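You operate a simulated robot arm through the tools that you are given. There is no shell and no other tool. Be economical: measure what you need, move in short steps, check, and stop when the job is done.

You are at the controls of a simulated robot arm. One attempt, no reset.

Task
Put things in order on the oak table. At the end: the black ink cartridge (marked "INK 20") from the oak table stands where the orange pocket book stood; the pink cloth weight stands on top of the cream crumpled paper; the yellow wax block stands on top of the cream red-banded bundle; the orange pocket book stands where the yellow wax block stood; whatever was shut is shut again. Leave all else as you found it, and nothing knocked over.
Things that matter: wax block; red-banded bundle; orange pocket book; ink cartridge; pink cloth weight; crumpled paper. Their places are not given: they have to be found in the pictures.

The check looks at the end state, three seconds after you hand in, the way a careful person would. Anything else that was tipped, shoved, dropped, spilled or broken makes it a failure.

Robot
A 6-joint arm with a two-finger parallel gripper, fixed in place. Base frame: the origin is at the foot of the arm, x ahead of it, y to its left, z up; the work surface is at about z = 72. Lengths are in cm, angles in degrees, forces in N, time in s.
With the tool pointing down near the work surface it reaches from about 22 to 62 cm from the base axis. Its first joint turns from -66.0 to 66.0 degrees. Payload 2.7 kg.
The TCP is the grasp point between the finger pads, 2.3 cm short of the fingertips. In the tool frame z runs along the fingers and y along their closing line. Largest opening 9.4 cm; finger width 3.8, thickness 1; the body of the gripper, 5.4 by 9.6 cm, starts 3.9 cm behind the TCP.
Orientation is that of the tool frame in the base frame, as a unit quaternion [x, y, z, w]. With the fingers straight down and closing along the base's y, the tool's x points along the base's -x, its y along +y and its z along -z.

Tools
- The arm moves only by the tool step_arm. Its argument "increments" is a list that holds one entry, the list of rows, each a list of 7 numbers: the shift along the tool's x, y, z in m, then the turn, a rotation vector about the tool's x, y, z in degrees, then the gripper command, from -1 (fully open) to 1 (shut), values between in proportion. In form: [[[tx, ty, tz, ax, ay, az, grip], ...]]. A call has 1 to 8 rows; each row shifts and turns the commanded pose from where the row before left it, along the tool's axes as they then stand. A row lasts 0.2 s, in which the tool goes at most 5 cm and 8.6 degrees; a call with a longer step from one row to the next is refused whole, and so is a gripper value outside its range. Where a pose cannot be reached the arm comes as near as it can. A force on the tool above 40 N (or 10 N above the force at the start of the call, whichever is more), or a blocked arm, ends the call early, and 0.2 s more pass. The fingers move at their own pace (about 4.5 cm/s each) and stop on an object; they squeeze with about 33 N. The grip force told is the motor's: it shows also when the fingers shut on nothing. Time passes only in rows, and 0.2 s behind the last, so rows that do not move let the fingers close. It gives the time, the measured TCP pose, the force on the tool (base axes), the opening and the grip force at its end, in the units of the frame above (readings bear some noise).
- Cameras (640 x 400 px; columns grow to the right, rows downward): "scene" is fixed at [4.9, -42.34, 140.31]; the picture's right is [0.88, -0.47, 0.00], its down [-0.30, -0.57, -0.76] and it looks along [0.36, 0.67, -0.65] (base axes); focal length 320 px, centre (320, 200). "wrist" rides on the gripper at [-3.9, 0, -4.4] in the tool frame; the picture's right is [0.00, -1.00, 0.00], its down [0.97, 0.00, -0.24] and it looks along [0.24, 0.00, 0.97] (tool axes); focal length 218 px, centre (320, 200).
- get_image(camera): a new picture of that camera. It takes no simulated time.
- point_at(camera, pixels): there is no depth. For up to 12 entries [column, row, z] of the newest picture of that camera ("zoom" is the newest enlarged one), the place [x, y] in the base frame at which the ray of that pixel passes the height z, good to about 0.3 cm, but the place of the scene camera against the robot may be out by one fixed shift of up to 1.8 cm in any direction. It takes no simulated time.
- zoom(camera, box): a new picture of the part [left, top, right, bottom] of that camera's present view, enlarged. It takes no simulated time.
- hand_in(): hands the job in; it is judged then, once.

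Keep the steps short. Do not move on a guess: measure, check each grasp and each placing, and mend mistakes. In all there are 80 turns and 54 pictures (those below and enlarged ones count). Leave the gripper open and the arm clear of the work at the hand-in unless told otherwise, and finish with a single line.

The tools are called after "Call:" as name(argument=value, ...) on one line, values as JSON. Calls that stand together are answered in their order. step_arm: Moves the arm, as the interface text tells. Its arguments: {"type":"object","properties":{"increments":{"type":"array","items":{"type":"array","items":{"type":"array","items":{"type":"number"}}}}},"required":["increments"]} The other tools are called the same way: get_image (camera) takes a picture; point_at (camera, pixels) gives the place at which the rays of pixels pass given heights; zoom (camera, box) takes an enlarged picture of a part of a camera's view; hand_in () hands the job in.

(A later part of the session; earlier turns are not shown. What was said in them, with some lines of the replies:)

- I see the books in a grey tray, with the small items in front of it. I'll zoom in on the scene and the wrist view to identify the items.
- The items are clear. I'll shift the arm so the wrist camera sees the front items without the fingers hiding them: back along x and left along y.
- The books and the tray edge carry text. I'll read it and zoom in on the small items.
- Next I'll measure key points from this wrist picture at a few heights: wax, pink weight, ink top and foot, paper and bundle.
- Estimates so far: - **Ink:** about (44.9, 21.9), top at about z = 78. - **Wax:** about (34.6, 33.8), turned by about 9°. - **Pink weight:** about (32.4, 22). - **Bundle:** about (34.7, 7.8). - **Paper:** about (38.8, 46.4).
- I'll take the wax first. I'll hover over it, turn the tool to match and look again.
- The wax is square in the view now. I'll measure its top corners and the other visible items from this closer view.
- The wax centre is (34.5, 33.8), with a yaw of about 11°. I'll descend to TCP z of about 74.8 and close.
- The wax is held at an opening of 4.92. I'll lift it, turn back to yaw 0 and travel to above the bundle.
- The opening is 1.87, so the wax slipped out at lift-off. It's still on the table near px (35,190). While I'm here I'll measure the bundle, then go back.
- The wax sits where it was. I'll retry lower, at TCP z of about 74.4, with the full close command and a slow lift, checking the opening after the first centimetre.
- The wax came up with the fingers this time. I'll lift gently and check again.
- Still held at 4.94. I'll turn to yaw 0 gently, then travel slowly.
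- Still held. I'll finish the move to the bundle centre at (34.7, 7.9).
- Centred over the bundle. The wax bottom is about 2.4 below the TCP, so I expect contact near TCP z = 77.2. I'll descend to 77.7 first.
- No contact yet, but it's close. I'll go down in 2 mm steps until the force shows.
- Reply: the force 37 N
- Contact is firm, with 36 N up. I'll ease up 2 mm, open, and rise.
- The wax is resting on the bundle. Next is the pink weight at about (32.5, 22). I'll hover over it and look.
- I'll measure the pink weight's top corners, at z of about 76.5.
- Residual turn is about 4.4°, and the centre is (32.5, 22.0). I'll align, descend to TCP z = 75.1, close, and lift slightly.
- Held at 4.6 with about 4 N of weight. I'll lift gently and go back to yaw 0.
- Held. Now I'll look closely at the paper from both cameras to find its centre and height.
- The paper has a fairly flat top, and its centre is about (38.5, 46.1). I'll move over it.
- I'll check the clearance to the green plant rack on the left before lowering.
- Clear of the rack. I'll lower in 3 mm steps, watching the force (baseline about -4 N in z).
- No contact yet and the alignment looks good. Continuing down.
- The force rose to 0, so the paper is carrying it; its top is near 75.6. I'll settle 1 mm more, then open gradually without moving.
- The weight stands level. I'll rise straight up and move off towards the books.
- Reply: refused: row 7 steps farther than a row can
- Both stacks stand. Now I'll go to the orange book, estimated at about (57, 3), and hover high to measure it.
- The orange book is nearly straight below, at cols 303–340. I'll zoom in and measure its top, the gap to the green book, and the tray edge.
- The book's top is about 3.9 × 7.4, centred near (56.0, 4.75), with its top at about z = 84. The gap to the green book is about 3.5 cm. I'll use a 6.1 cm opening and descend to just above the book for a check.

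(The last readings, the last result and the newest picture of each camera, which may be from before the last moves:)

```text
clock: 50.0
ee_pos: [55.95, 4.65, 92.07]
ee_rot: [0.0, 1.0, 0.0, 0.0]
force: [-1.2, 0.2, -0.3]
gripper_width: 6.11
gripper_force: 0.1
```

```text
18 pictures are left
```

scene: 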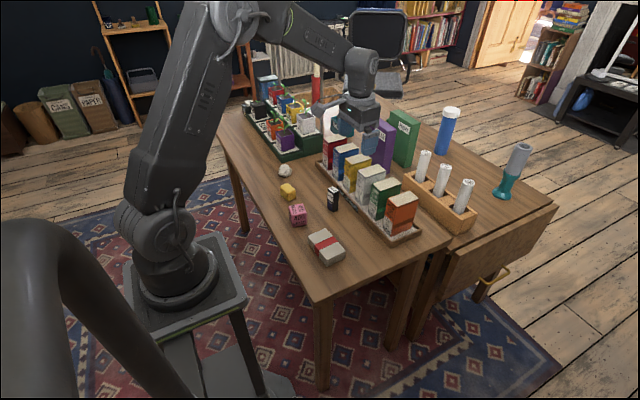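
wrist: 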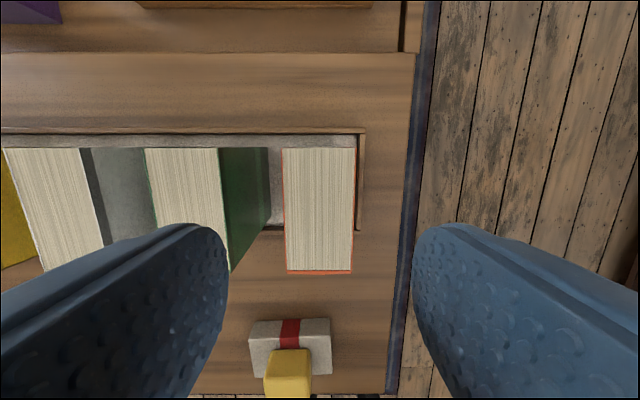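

The book is centred between the fingers, and its top is about z = 84.5. I'll descend to TCP z = 82.0, grip, and lift slightly.

Call:
step_arm(increments=[[[0, 0.001, 0.03, 0, 0, 0, -0.3], [0, 0, 0.03, 0, 0, 0, -0.3], [0, 0, 0.025, 0, 0, 0, -0.3], [0, 0, 0.012, 0, 0, 0, -0.3], [0, 0, 0.004, 0, 0, 0, -0.3], [0, 0, 0, 0, 0, 0, -0.3]]])

Call:
step_arm(increments=[[[0, 0, 0, 0, 0, 0, 1], [0, 0, 0, 0, 0, 0, 1], [0, 0, 0, 0, 0, 0, 1], [0, 0, 0, 0, 0, 0, 1], [0, 0, -0.002, 0, 0, 0, 1], [0, 0, -0.003, 0, 0, 0, 1], [0, 0, -0.004, 0, 0, 0, 1], [0, 0, 0, 0, 0, 0, 1]]])

Call:
zoom(camera="scene", box=[340, 150, 450, 250])

```text
clock: 51.4
ee_pos: [55.96, 4.86, 81.97]
ee_rot: [0.0, 1.0, 0.001, 0.0]
force: [-0.4, 0.5, -0.2]
gripper_width: 6.13
gripper_force: 0.0
```

```text
clock: 53.2
ee_pos: [55.98, 4.75, 82.81]
ee_rot: [-0.001, 1.0, 0.0, 0.0]
force: [0.8, -0.5, -2.8]
gripper_width: 3.96
gripper_force: 33.2
```

```text
4.00 times, centred on (395, 200) of scene
```

zoom: 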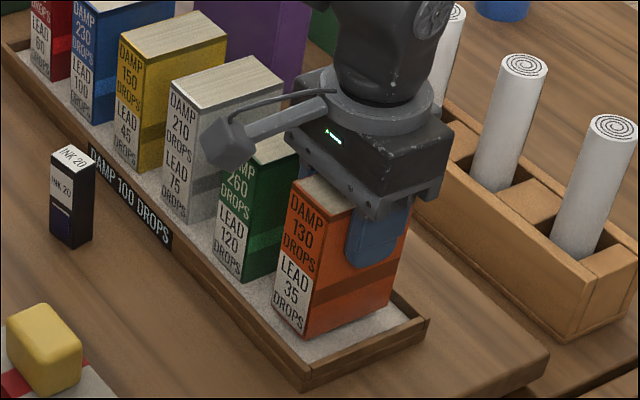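

The book is held at an opening of 3.96. I'll lift it slowly, straight up, to TCP z of about 94.

Call:
step_arm(increments=[[[0, 0, -0.005, 0, 0, 0, 1], [0, 0, -0.01, 0, 0, 0, 1], [0, 0, -0.015, 0, 0, 0, 1], [0, 0, -0.02, 0, 0, 0, 1], [0, 0, -0.02, 0, 0, 0, 1], [0, 0, -0.02, 0, 0, 0, 1], [0, 0, -0.014, 0, 0, 0, 1], [0, 0, -0.006, 0, 0, 0, 1]]])

Call:
step_arm(increments=[[[0.006, 0, 0, 0, 0, 0, 1], [0.012, 0, 0, 0, 0, 0, 1], [0.018, 0, 0, 0, 0, 0, 1], [0.02, 0, 0, 0, 0, 0, 1], [0.02, 0, 0, 0, 0, 0, 1], [0.02, 0, 0, 0, 0, 0, 1], [0.014, 0, 0, 0, 0, 0, 1], [0.006, 0, 0, 0, 0, 0, 1]]])

Call:
zoom(camera="scene", box=[260, 90, 430, 270])

```text
clock: 55.0
ee_pos: [56.0, 4.76, 93.85]
ee_rot: [0.0, 1.0, 0.0, 0.0]
force: [0.2, 0.0, -1.6]
gripper_width: 3.98
gripper_force: 33.3
```

```text
clock: 56.8
ee_pos: [44.18, 4.84, 93.82]
ee_rot: [0.001, 1.0, 0.0, 0.0]
force: [-0.4, 0.0, -1.8]
gripper_width: 4.01
gripper_force: 33.3
```

```text
2.22 times, centred on (345, 180) of scene
```

zoom: 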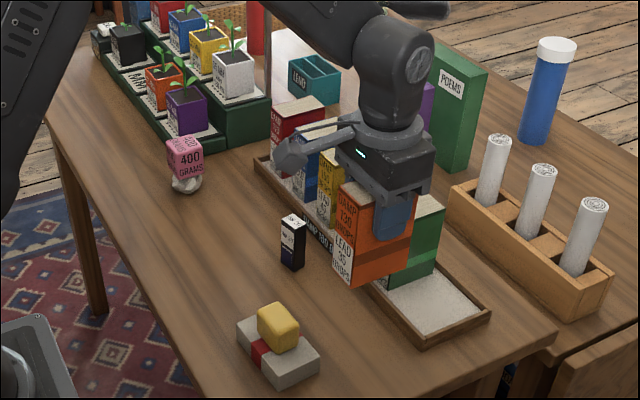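

Held. Now I'll travel to above the old wax place at (34.6, 33.8).

Call:
step_arm(increments=[[[0.004, 0.006, 0, 0, 0, 0, 1], [0.006, 0.014, 0, 0, 0, 0, 1], [0.008, 0.021, 0, 0, 0, 0, 1], [0.008, 0.024, 0, 0, 0, 0, 1], [0.008, 0.024, 0, 0, 0, 0, 1], [0.008, 0.024, 0, 0, 0, 0, 1], [0.008, 0.021, 0, 0, 0, 0, 1], [0.006, 0.016, 0, 0, 0, 0, 1]]])

Call:
step_arm(increments=[[[0.006, 0.012, 0, 0, 0, 0, 1], [0.008, 0.02, 0, 0, 0, 0, 1], [0.008, 0.024, 0, 0, 0, 0, 1], [0.008, 0.024, 0, 0, 0, 0, 1], [0.006, 0.024, 0, 0, 0, 0, 1], [0.004, 0.02, 0, 0, 0, 0, 1], [0, 0.012, 0, 0, 0, 0, 1], [0, 0.004, 0, 0, 0, 0, 1]]])

Call:
get_image(camera="wrist")

```text
clock: 58.6
ee_pos: [38.75, 19.96, 93.84]
ee_rot: [0.0, 1.0, 0.0, 0.0]
force: [-0.2, 0.3, -3.4]
gripper_width: 3.97
gripper_force: 32.8
```

```text
clock: 60.4
ee_pos: [34.82, 33.99, 93.87]
ee_rot: [0.0, 1.0, 0.0, 0.001]
force: [0.4, -0.3, -1.9]
gripper_width: 3.99
gripper_force: 33.1
```

```text
15 pictures are left
```

wrist: 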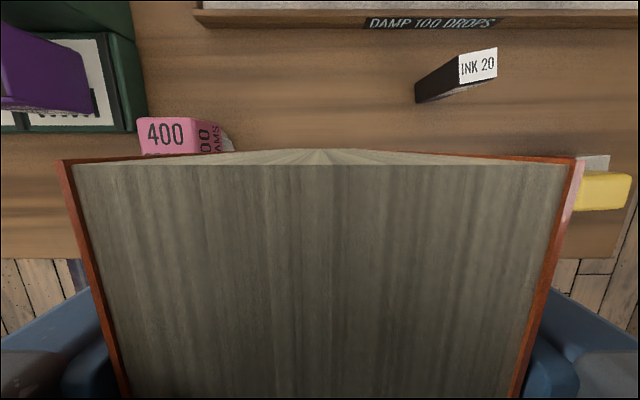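

I'll centre it with small corrections and descend to TCP z of about 82.2.

Call:
step_arm(increments=[[[0.001, -0.001, 0.008, 0, 0, 0, 1], [0.001, -0.001, 0.016, 0, 0, 0, 1], [0, 0, 0.022, 0, 0, 0, 1], [0, 0, 0.024, 0, 0, 0, 1], [0, 0, 0.022, 0, 0, 0, 1], [0, 0, 0.016, 0, 0, 0, 1], [0, 0, 0.006, 0, 0, 0, 1], [0, 0, 0.002, 0, 0, 0, 1]]])

Call:
step_arm(increments=[[[0, 0, 0.003, 0, 0, 0, 1], [0, 0, 0, 0, 0, 0, 1]]])

Call:
step_arm(increments=[[[0, 0, 0.002, 0, 0, 0, 1], [0, 0, 0, 0, 0, 0, 1]]])

```text
clock: 62.2
ee_pos: [34.45, 33.56, 82.34]
ee_rot: [0.0, 1.0, 0.0, 0.0]
force: [0.4, 0.2, -1.7]
gripper_width: 3.94
gripper_force: 32.9
```

```text
clock: 62.8
ee_pos: [34.6, 33.54, 81.96]
ee_rot: [-0.001, 1.0, 0.0, 0.0]
force: [-0.1, 0.5, -1.4]
gripper_width: 3.97
gripper_force: 33.4
```

```text
clock: 63.4
ee_pos: [34.58, 33.55, 81.87]
ee_rot: [0.0, 1.0, 0.0, 0.0]
force: [0.4, -0.1, -2.8]
gripper_width: 3.95
gripper_force: 33.0
```

No contact yet. I'll correct y by +0.2 and keep lowering.

Call:
step_arm(increments=[[[0, 0.002, 0.002, 0, 0, 0, 1], [0, 0, 0, 0, 0, 0, 1]]])

Call:
step_arm(increments=[[[0, 0, 0.002, 0, 0, 0, 1], [0, 0, 0, 0, 0, 0, 1]]])

Call:
step_arm(increments=[[[0, 0, 0.002, 0, 0, 0, 1], [0, 0, 0, 0, 0, 0, 1]]])

```text
clock: 64.0
ee_pos: [34.59, 33.79, 81.55]
ee_rot: [0.0, 1.0, 0.0, 0.0]
force: [-0.7, -0.4, -1.7]
gripper_width: 3.98
gripper_force: 33.1
```

```text
clock: 64.6
ee_pos: [34.64, 33.82, 81.28]
ee_rot: [0.0, 1.0, 0.0, 0.0]
force: [0.3, 0.8, -2.3]
gripper_width: 3.97
gripper_force: 33.2
```

```text
clock: 65.2
ee_pos: [34.58, 33.77, 81.0]
ee_rot: [0.0, 1.0, 0.0, 0.0]
force: [0.0, -0.2, -2.7]
gripper_width: 3.96
gripper_force: 33.5
```

Call:
step_arm(increments=[[[0, 0, 0.0015, 0, 0, 0, 1], [0, 0, 0, 0, 0, 0, 1]]])

Call:
step_arm(increments=[[[0, 0, 0.0015, 0, 0, 0, 1], [0, 0, 0, 0, 0, 0, 1]]])

Call:
zoom(camera="scene", box=[260, 140, 340, 220])

```text
clock: 65.8
ee_pos: [34.48, 33.72, 81.08]
ee_rot: [-0.001, 1.0, 0.0, 0.0]
force: [0.0, 0.9, -2.5]
gripper_width: 3.99
gripper_force: 33.2
```

```text
clock: 66.4
ee_pos: [34.65, 33.77, 80.81]
ee_rot: [-0.001, 1.0, 0.0, 0.0]
force: [0.3, -0.5, -1.6]
gripper_width: 3.97
gripper_force: 32.7
```

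```text
5.00 times, centred on (300, 180) of scene
```

zoom: 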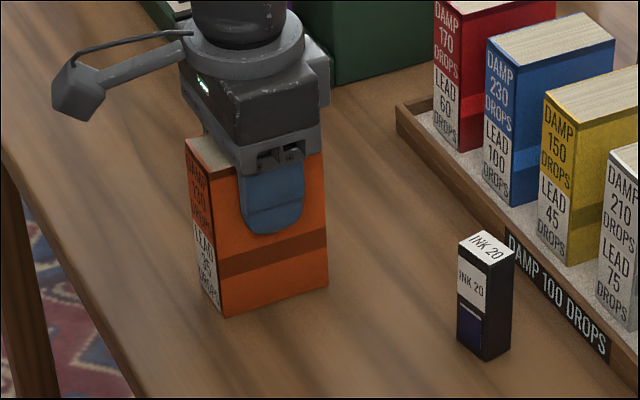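

Close to the table. A few more small steps.

Call:
step_arm(increments=[[[0, 0, 0.0015, 0, 0, 0, 1], [0, 0, 0, 0, 0, 0, 1]]])

Call:
step_arm(increments=[[[0, 0, 0.0015, 0, 0, 0, 1], [0, 0, 0, 0, 0, 0, 1]]])

```text
clock: 67.0
ee_pos: [34.59, 33.79, 80.8]
ee_rot: [0.0, 1.0, 0.0, 0.0]
force: [-4.1, -1.8, 7.5]
gripper_width: 3.96
gripper_force: 32.8
```

```text
clock: 67.6
ee_pos: [34.54, 33.91, 80.77]
ee_rot: [0.0, 1.0, 0.0, 0.0]
force: [-7.8, -9.3, 32.0]
gripper_width: 3.98
gripper_force: 33.0
```

In contact at TCP z of about 80.8, which puts the tray floor at about z = 73.2. I'll ease up 1 mm, open to about 6 cm, and rise.

Call:
step_arm(increments=[[[0, 0, -0.0012, 0, 0, 0, 1], [0, 0, 0, 0, 0, 0, 0.1], [0, 0, 0, 0, 0, 0, 0.0], [0, 0, 0, 0, 0, 0, -0.15], [0, 0, 0, 0, 0, 0, -0.3], [0, 0, 0, 0, 0, 0, -0.3]]])

Call:
step_arm(increments=[[[0, 0, -0.01, 0, 0, 0, -0.3], [0, 0, -0.03, 0, 0, 0, -0.3], [0, 0, -0.04, 0, 0, 0, -0.3], [0, 0, -0.04, 0, 0, 0, -0.6], [0, 0, -0.02, 0, 0, 0, -1], [-0.03, -0.03, 0, 0, 0, 0, -1], [-0.035, -0.035, 0, 0, 0, 0, -1], [-0.03, -0.035, 0, 0, 0, 0, -1]]])

Call:
get_image(camera="wrist")

```text
clock: 69.0
ee_pos: [34.57, 33.92, 80.8]
ee_rot: [0.001, 1.0, 0.0, 0.0]
force: [-0.3, -1.6, -0.5]
gripper_width: 6.11
gripper_force: 0.0
```

```text
clock: 70.8
ee_pos: [44.14, 23.75, 94.67]
ee_rot: [0.001, 1.0, 0.0, 0.001]
force: [1.3, -0.2, -0.1]
gripper_width: 9.41
gripper_force: 0.1
```

```text
13 pictures are left
```

wrist: 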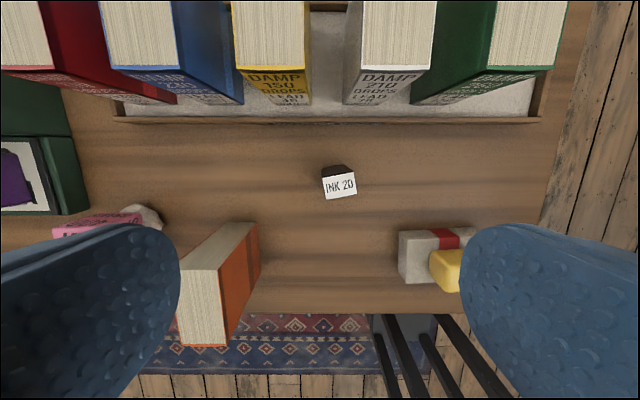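

The book stands upright in the wax's old place. Now the ink: I'll measure its top corners here, and zoom in to get its turn.

Call:
zoom(camera="wrist", box=[290, 150, 390, 220])

Call:
point_at(camera="wrist", pixels=[[322, 180, 78], [354, 172, 78], [357, 193, 78], [326, 200, 78], [193, 310, 84], [176, 265, 84]])

```text
5.71 times, centred on (340, 185) of wrist
```

zoom: 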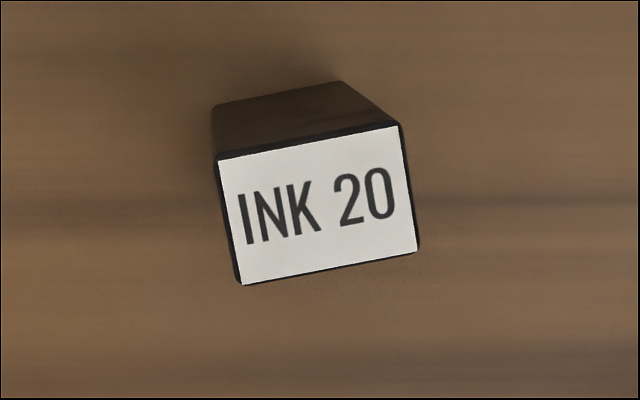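

```text
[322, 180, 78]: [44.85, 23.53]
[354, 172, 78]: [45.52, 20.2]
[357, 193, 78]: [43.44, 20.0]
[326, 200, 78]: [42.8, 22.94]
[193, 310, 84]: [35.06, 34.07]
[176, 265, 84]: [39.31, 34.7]
```

Comparing with the first view, the ink's top is nearer z = 80 (height about 8), its centre is about (44.5, 21.9) and its yaw is about 10°. I'll line up above it and look once more before lowering.

Call:
step_arm(increments=[[[-0.0036, -0.0185, 0.02, 0, 0, 0, -1], [0, 0, 0.03, 0, 0, -5, -1], [0, 0, 0.02, 0, 0, -5, -0.6], [0, 0, 0, 0, 0, 0, -0.4], [0, 0, 0, 0, 0, 0, -0.4]]])

Call:
get_image(camera="wrist")

```text
clock: 72.0
ee_pos: [44.4, 21.97, 87.57]
ee_rot: [-0.087, 0.996, 0.0, 0.0]
force: [0.0, 0.7, -1.0]
gripper_width: 6.55
gripper_force: 0.0
```

```text
11 pictures are left
```

wrist: 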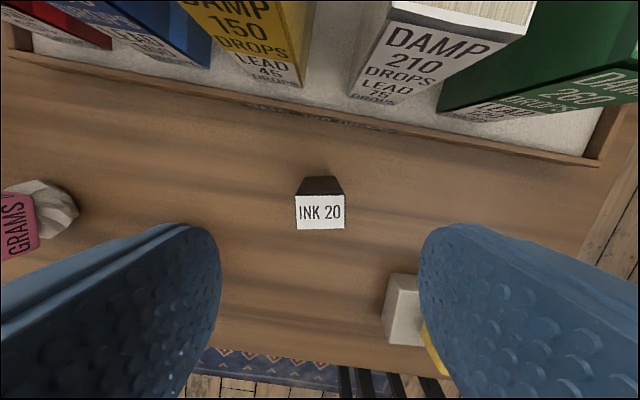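

The ink is centred and square at col 320. I'll descend to TCP z = 77.3, close, and lift a little.

Call:
step_arm(increments=[[[-0.002, 0, 0.03, 0, 0, 0, -0.4], [0, 0, 0.03, 0, 0, 0, -0.4], [0, 0, 0.025, 0, 0, 0, -0.4], [0, 0, 0.013, 0, 0, 0, -0.4], [0, 0, 0.005, 0, 0, 0, -0.4], [0, 0, 0, 0, 0, 0, -0.4]]])

Call:
step_arm(increments=[[[0, 0, 0, 0, 0, 0, 0.2], [0, 0, 0, 0, 0, 0, 1], [0, 0, 0, 0, 0, 0, 1], [0, 0, 0, 0, 0, 0, 1], [0, 0, 0, 0, 0, 0, 1], [0, 0, -0.002, 0, 0, 0, 1], [0, 0, -0.003, 0, 0, 0, 1], [0, 0, -0.004, 0, 0, 0, 1]]])

Call:
get_image(camera="wrist")

```text
clock: 73.4
ee_pos: [44.66, 22.04, 77.34]
ee_rot: [-0.087, 0.996, -0.001, -0.001]
force: [-0.1, -0.1, 0.0]
gripper_width: 6.57
gripper_force: 0.1
```

```text
clock: 75.2
ee_pos: [44.61, 21.96, 78.26]
ee_rot: [-0.087, 0.996, 0.0, 0.0]
force: [-0.1, -0.6, -0.4]
gripper_width: 2.97
gripper_force: 33.3
```

```text
10 pictures are left
```

wrist: 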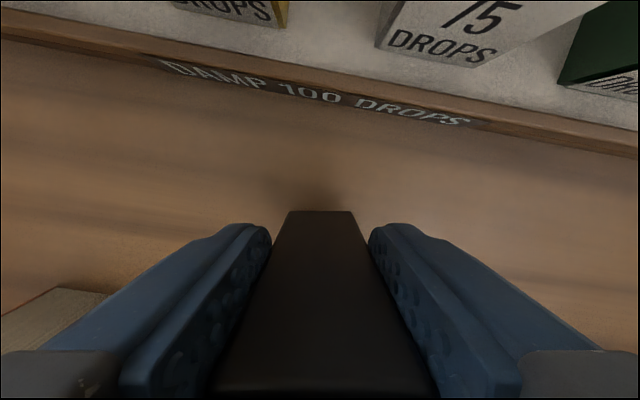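

Held at 2.97. I'll lift slowly to about 86 and turn back to yaw 0.

Call:
step_arm(increments=[[[0, 0, -0.006, 0, 0, 0, 1], [0, 0, -0.01, 0, 0, 0, 1], [0, 0, -0.014, 0, 0, 0, 1], [0, 0, -0.016, 0, 0, 0, 1], [0, 0, -0.016, 0, 0, 2.5, 1], [0, 0, -0.012, 0, 0, 4, 1], [0, 0, -0.006, 0, 0, 3.5, 1], [0, 0, 0, 0, 0, 0, 1]]])

Call:
step_arm(increments=[[[0, -0.008, 0, 0, 0, 0, 1], [0, -0.016, 0, 0, 0, 0, 1], [0, -0.024, 0, 0, 0, 0, 1], [0, -0.028, 0, 0, 0, 0, 1], [0, -0.028, 0, 0, 0, 0, 1], [0, -0.028, 0, 0, 0, 0, 1], [0, -0.024, 0, 0, 0, 0, 1], [0, -0.017, 0, 0, 0, 0, 1]]])

Call:
step_arm(increments=[[[-0.008, 0, 0, 0, 0, 0, 1], [-0.014, 0, 0, 0, 0, 0, 1], [-0.02, 0, 0, 0, 0, 0, 1], [-0.022, 0, 0, 0, 0, 0, 1], [-0.02, 0, 0, 0, 0, 0, 1], [-0.016, 0, 0, 0, 0, 0, 1], [-0.01, 0, 0, 0, 0, 0, 1], [-0.003, 0, 0, 0, 0, 0, 1]]])

Call:
get_image(camera="wrist")

```text
clock: 77.0
ee_pos: [44.75, 21.91, 86.35]
ee_rot: [0.0, 1.0, 0.0, 0.0]
force: [-0.8, 0.3, -0.4]
gripper_width: 2.95
gripper_force: 32.8
```

```text
clock: 78.8
ee_pos: [44.58, 4.74, 86.2]
ee_rot: [0.001, 1.0, 0.001, 0.0]
force: [-0.4, 0.2, -0.6]
gripper_width: 2.95
gripper_force: 32.9
```

```text
clock: 80.6
ee_pos: [55.91, 4.64, 86.21]
ee_rot: [0.0, 1.0, 0.0, -0.001]
force: [0.4, -0.4, -0.5]
gripper_width: 2.96
gripper_force: 32.7
```

```text
9 pictures are left
```

wrist: 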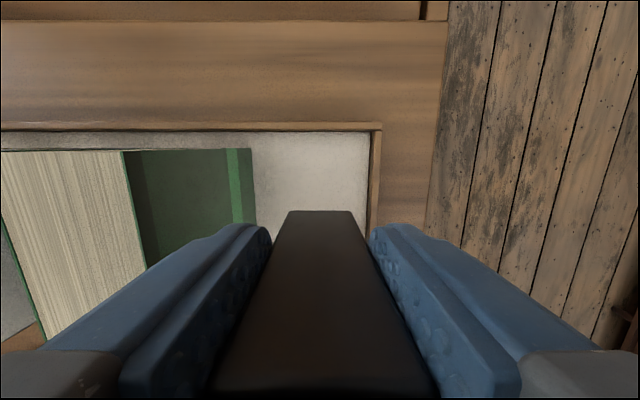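

Over the vacated spot and clear of the green book by about 0.7 cm. I'll descend straight to 79.2, then take small steps to contact at about 78.5.

Call:
step_arm(increments=[[[0, -0.001, 0.006, 0, 0, 0, 1], [0, 0, 0.012, 0, 0, 0, 1], [0, 0, 0.016, 0, 0, 0, 1], [0, 0, 0.016, 0, 0, 0, 1], [0, 0, 0.012, 0, 0, 0, 1], [0, 0, 0.006, 0, 0, 0, 1], [0, 0, 0.002, 0, 0, 0, 1], [0, 0, 0, 0, 0, 0, 1]]])

Call:
step_arm(increments=[[[0, 0, 0.003, 0, 0, 0, 1], [0, 0, 0, 0, 0, 0, 1]]])

Call:
step_arm(increments=[[[0, 0, 0.002, 0, 0, 0, 1], [0, 0, 0, 0, 0, 0, 1]]])

Call:
zoom(camera="scene", box=[340, 160, 440, 250])

```text
clock: 82.4
ee_pos: [56.02, 4.67, 79.29]
ee_rot: [0.0, 1.0, 0.0, 0.0]
force: [0.0, -0.9, -0.2]
gripper_width: 2.96
gripper_force: 33.0
```

```text
clock: 83.0
ee_pos: [55.87, 4.64, 78.92]
ee_rot: [0.0, 1.0, 0.001, 0.0]
force: [-0.4, -0.6, -0.8]
gripper_width: 2.95
gripper_force: 32.9
```

```text
clock: 83.6
ee_pos: [55.94, 4.62, 78.78]
ee_rot: [0.0, 1.0, 0.0, 0.0]
force: [0.2, 0.1, -1.1]
gripper_width: 2.95
gripper_force: 32.6
```

```text
4.44 times, centred on (390, 205) of scene
```

zoom: 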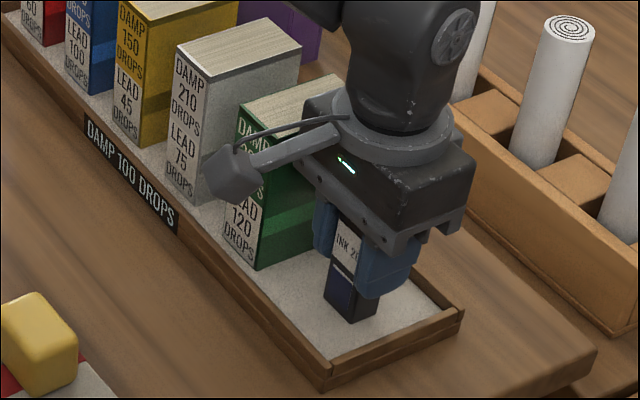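

Almost down. Two more small steps.

Call:
step_arm(increments=[[[0, 0, 0.002, 0, 0, 0, 1], [0, 0, 0, 0, 0, 0, 1]]])

Call:
step_arm(increments=[[[0, 0, 0.0015, 0, 0, 0, 1], [0, 0, 0, 0, 0, 0, 1]]])

```text
clock: 84.2
ee_pos: [55.91, 4.56, 78.62]
ee_rot: [0.0, 1.0, 0.0, 0.0]
force: [-2.6, 0.1, 4.2]
gripper_width: 2.94
gripper_force: 33.3
```

```text
clock: 84.8
ee_pos: [55.99, 4.7, 78.66]
ee_rot: [-0.001, 1.0, 0.0, 0.001]
force: [-8.2, -1.9, 22.0]
gripper_width: 2.93
gripper_force: 32.4
```

Contact. I'll ease up 1 mm, open slightly, and rise straight up.

Call:
step_arm(increments=[[[0, 0, -0.0012, 0, 0, 0, 1], [0, 0, 0, 0, 0, 0, 0.3], [0, 0, 0, 0, 0, 0, 0.2], [0, 0, 0, 0, 0, 0, 0.1], [0, 0, 0, 0, 0, 0, 0.0], [0, 0, 0, 0, 0, 0, -0.05], [0, 0, 0, 0, 0, 0, -0.05]]])

Call:
step_arm(increments=[[[0, 0, -0.005, 0, 0, 0, -0.05], [0, 0, -0.02, 0, 0, 0, -0.05], [0, 0, -0.04, 0, 0, 0, -0.05], [0, 0, -0.045, 0, 0, 0, -0.05], [0, 0, -0.045, 0, 0, 0, -0.5], [0, 0, -0.04, 0, 0, 0, -1], [0.04, 0, 0, 0, 0, 0, -1], [0.04, 0, 0, 0, 0, 0, -1]]])

Call:
get_image(camera="wrist")

Call:
zoom(camera="scene", box=[260, 90, 430, 270])

```text
clock: 86.4
ee_pos: [55.96, 4.62, 78.49]
ee_rot: [0.0, 1.0, 0.0, 0.0]
force: [-0.5, 0.3, -0.3]
gripper_width: 4.92
gripper_force: 0.0
```

```text
clock: 88.2
ee_pos: [47.97, 4.7, 98.03]
ee_rot: [0.0, 1.0, 0.0, 0.0]
force: [-0.2, 1.3, 0.1]
gripper_width: 9.39
gripper_force: 0.0
```

```text
7 pictures are left
```

wrist: 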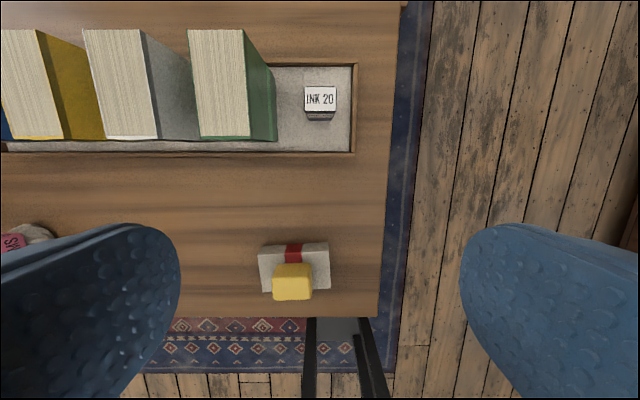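

```text
2.22 times, centred on (345, 180) of scene
```

zoom: 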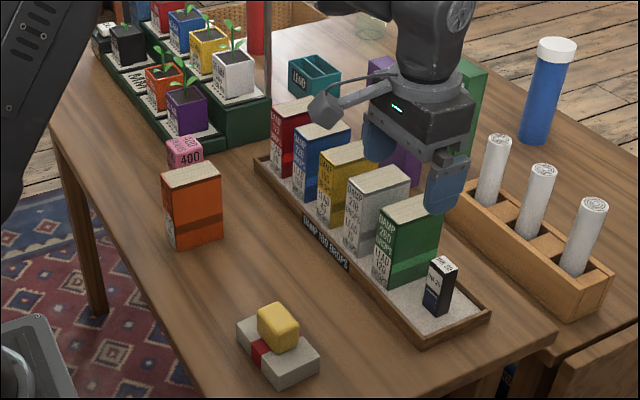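

All five placements stand as intended, nothing has tipped, the gripper is open and the arm is clear above the table. Handing in.

Call:
hand_in()

```text
The job is handed in.
```

The ink, pink weight, wax block and orange book are each in the place asked for, all standing, and the job is handed in.
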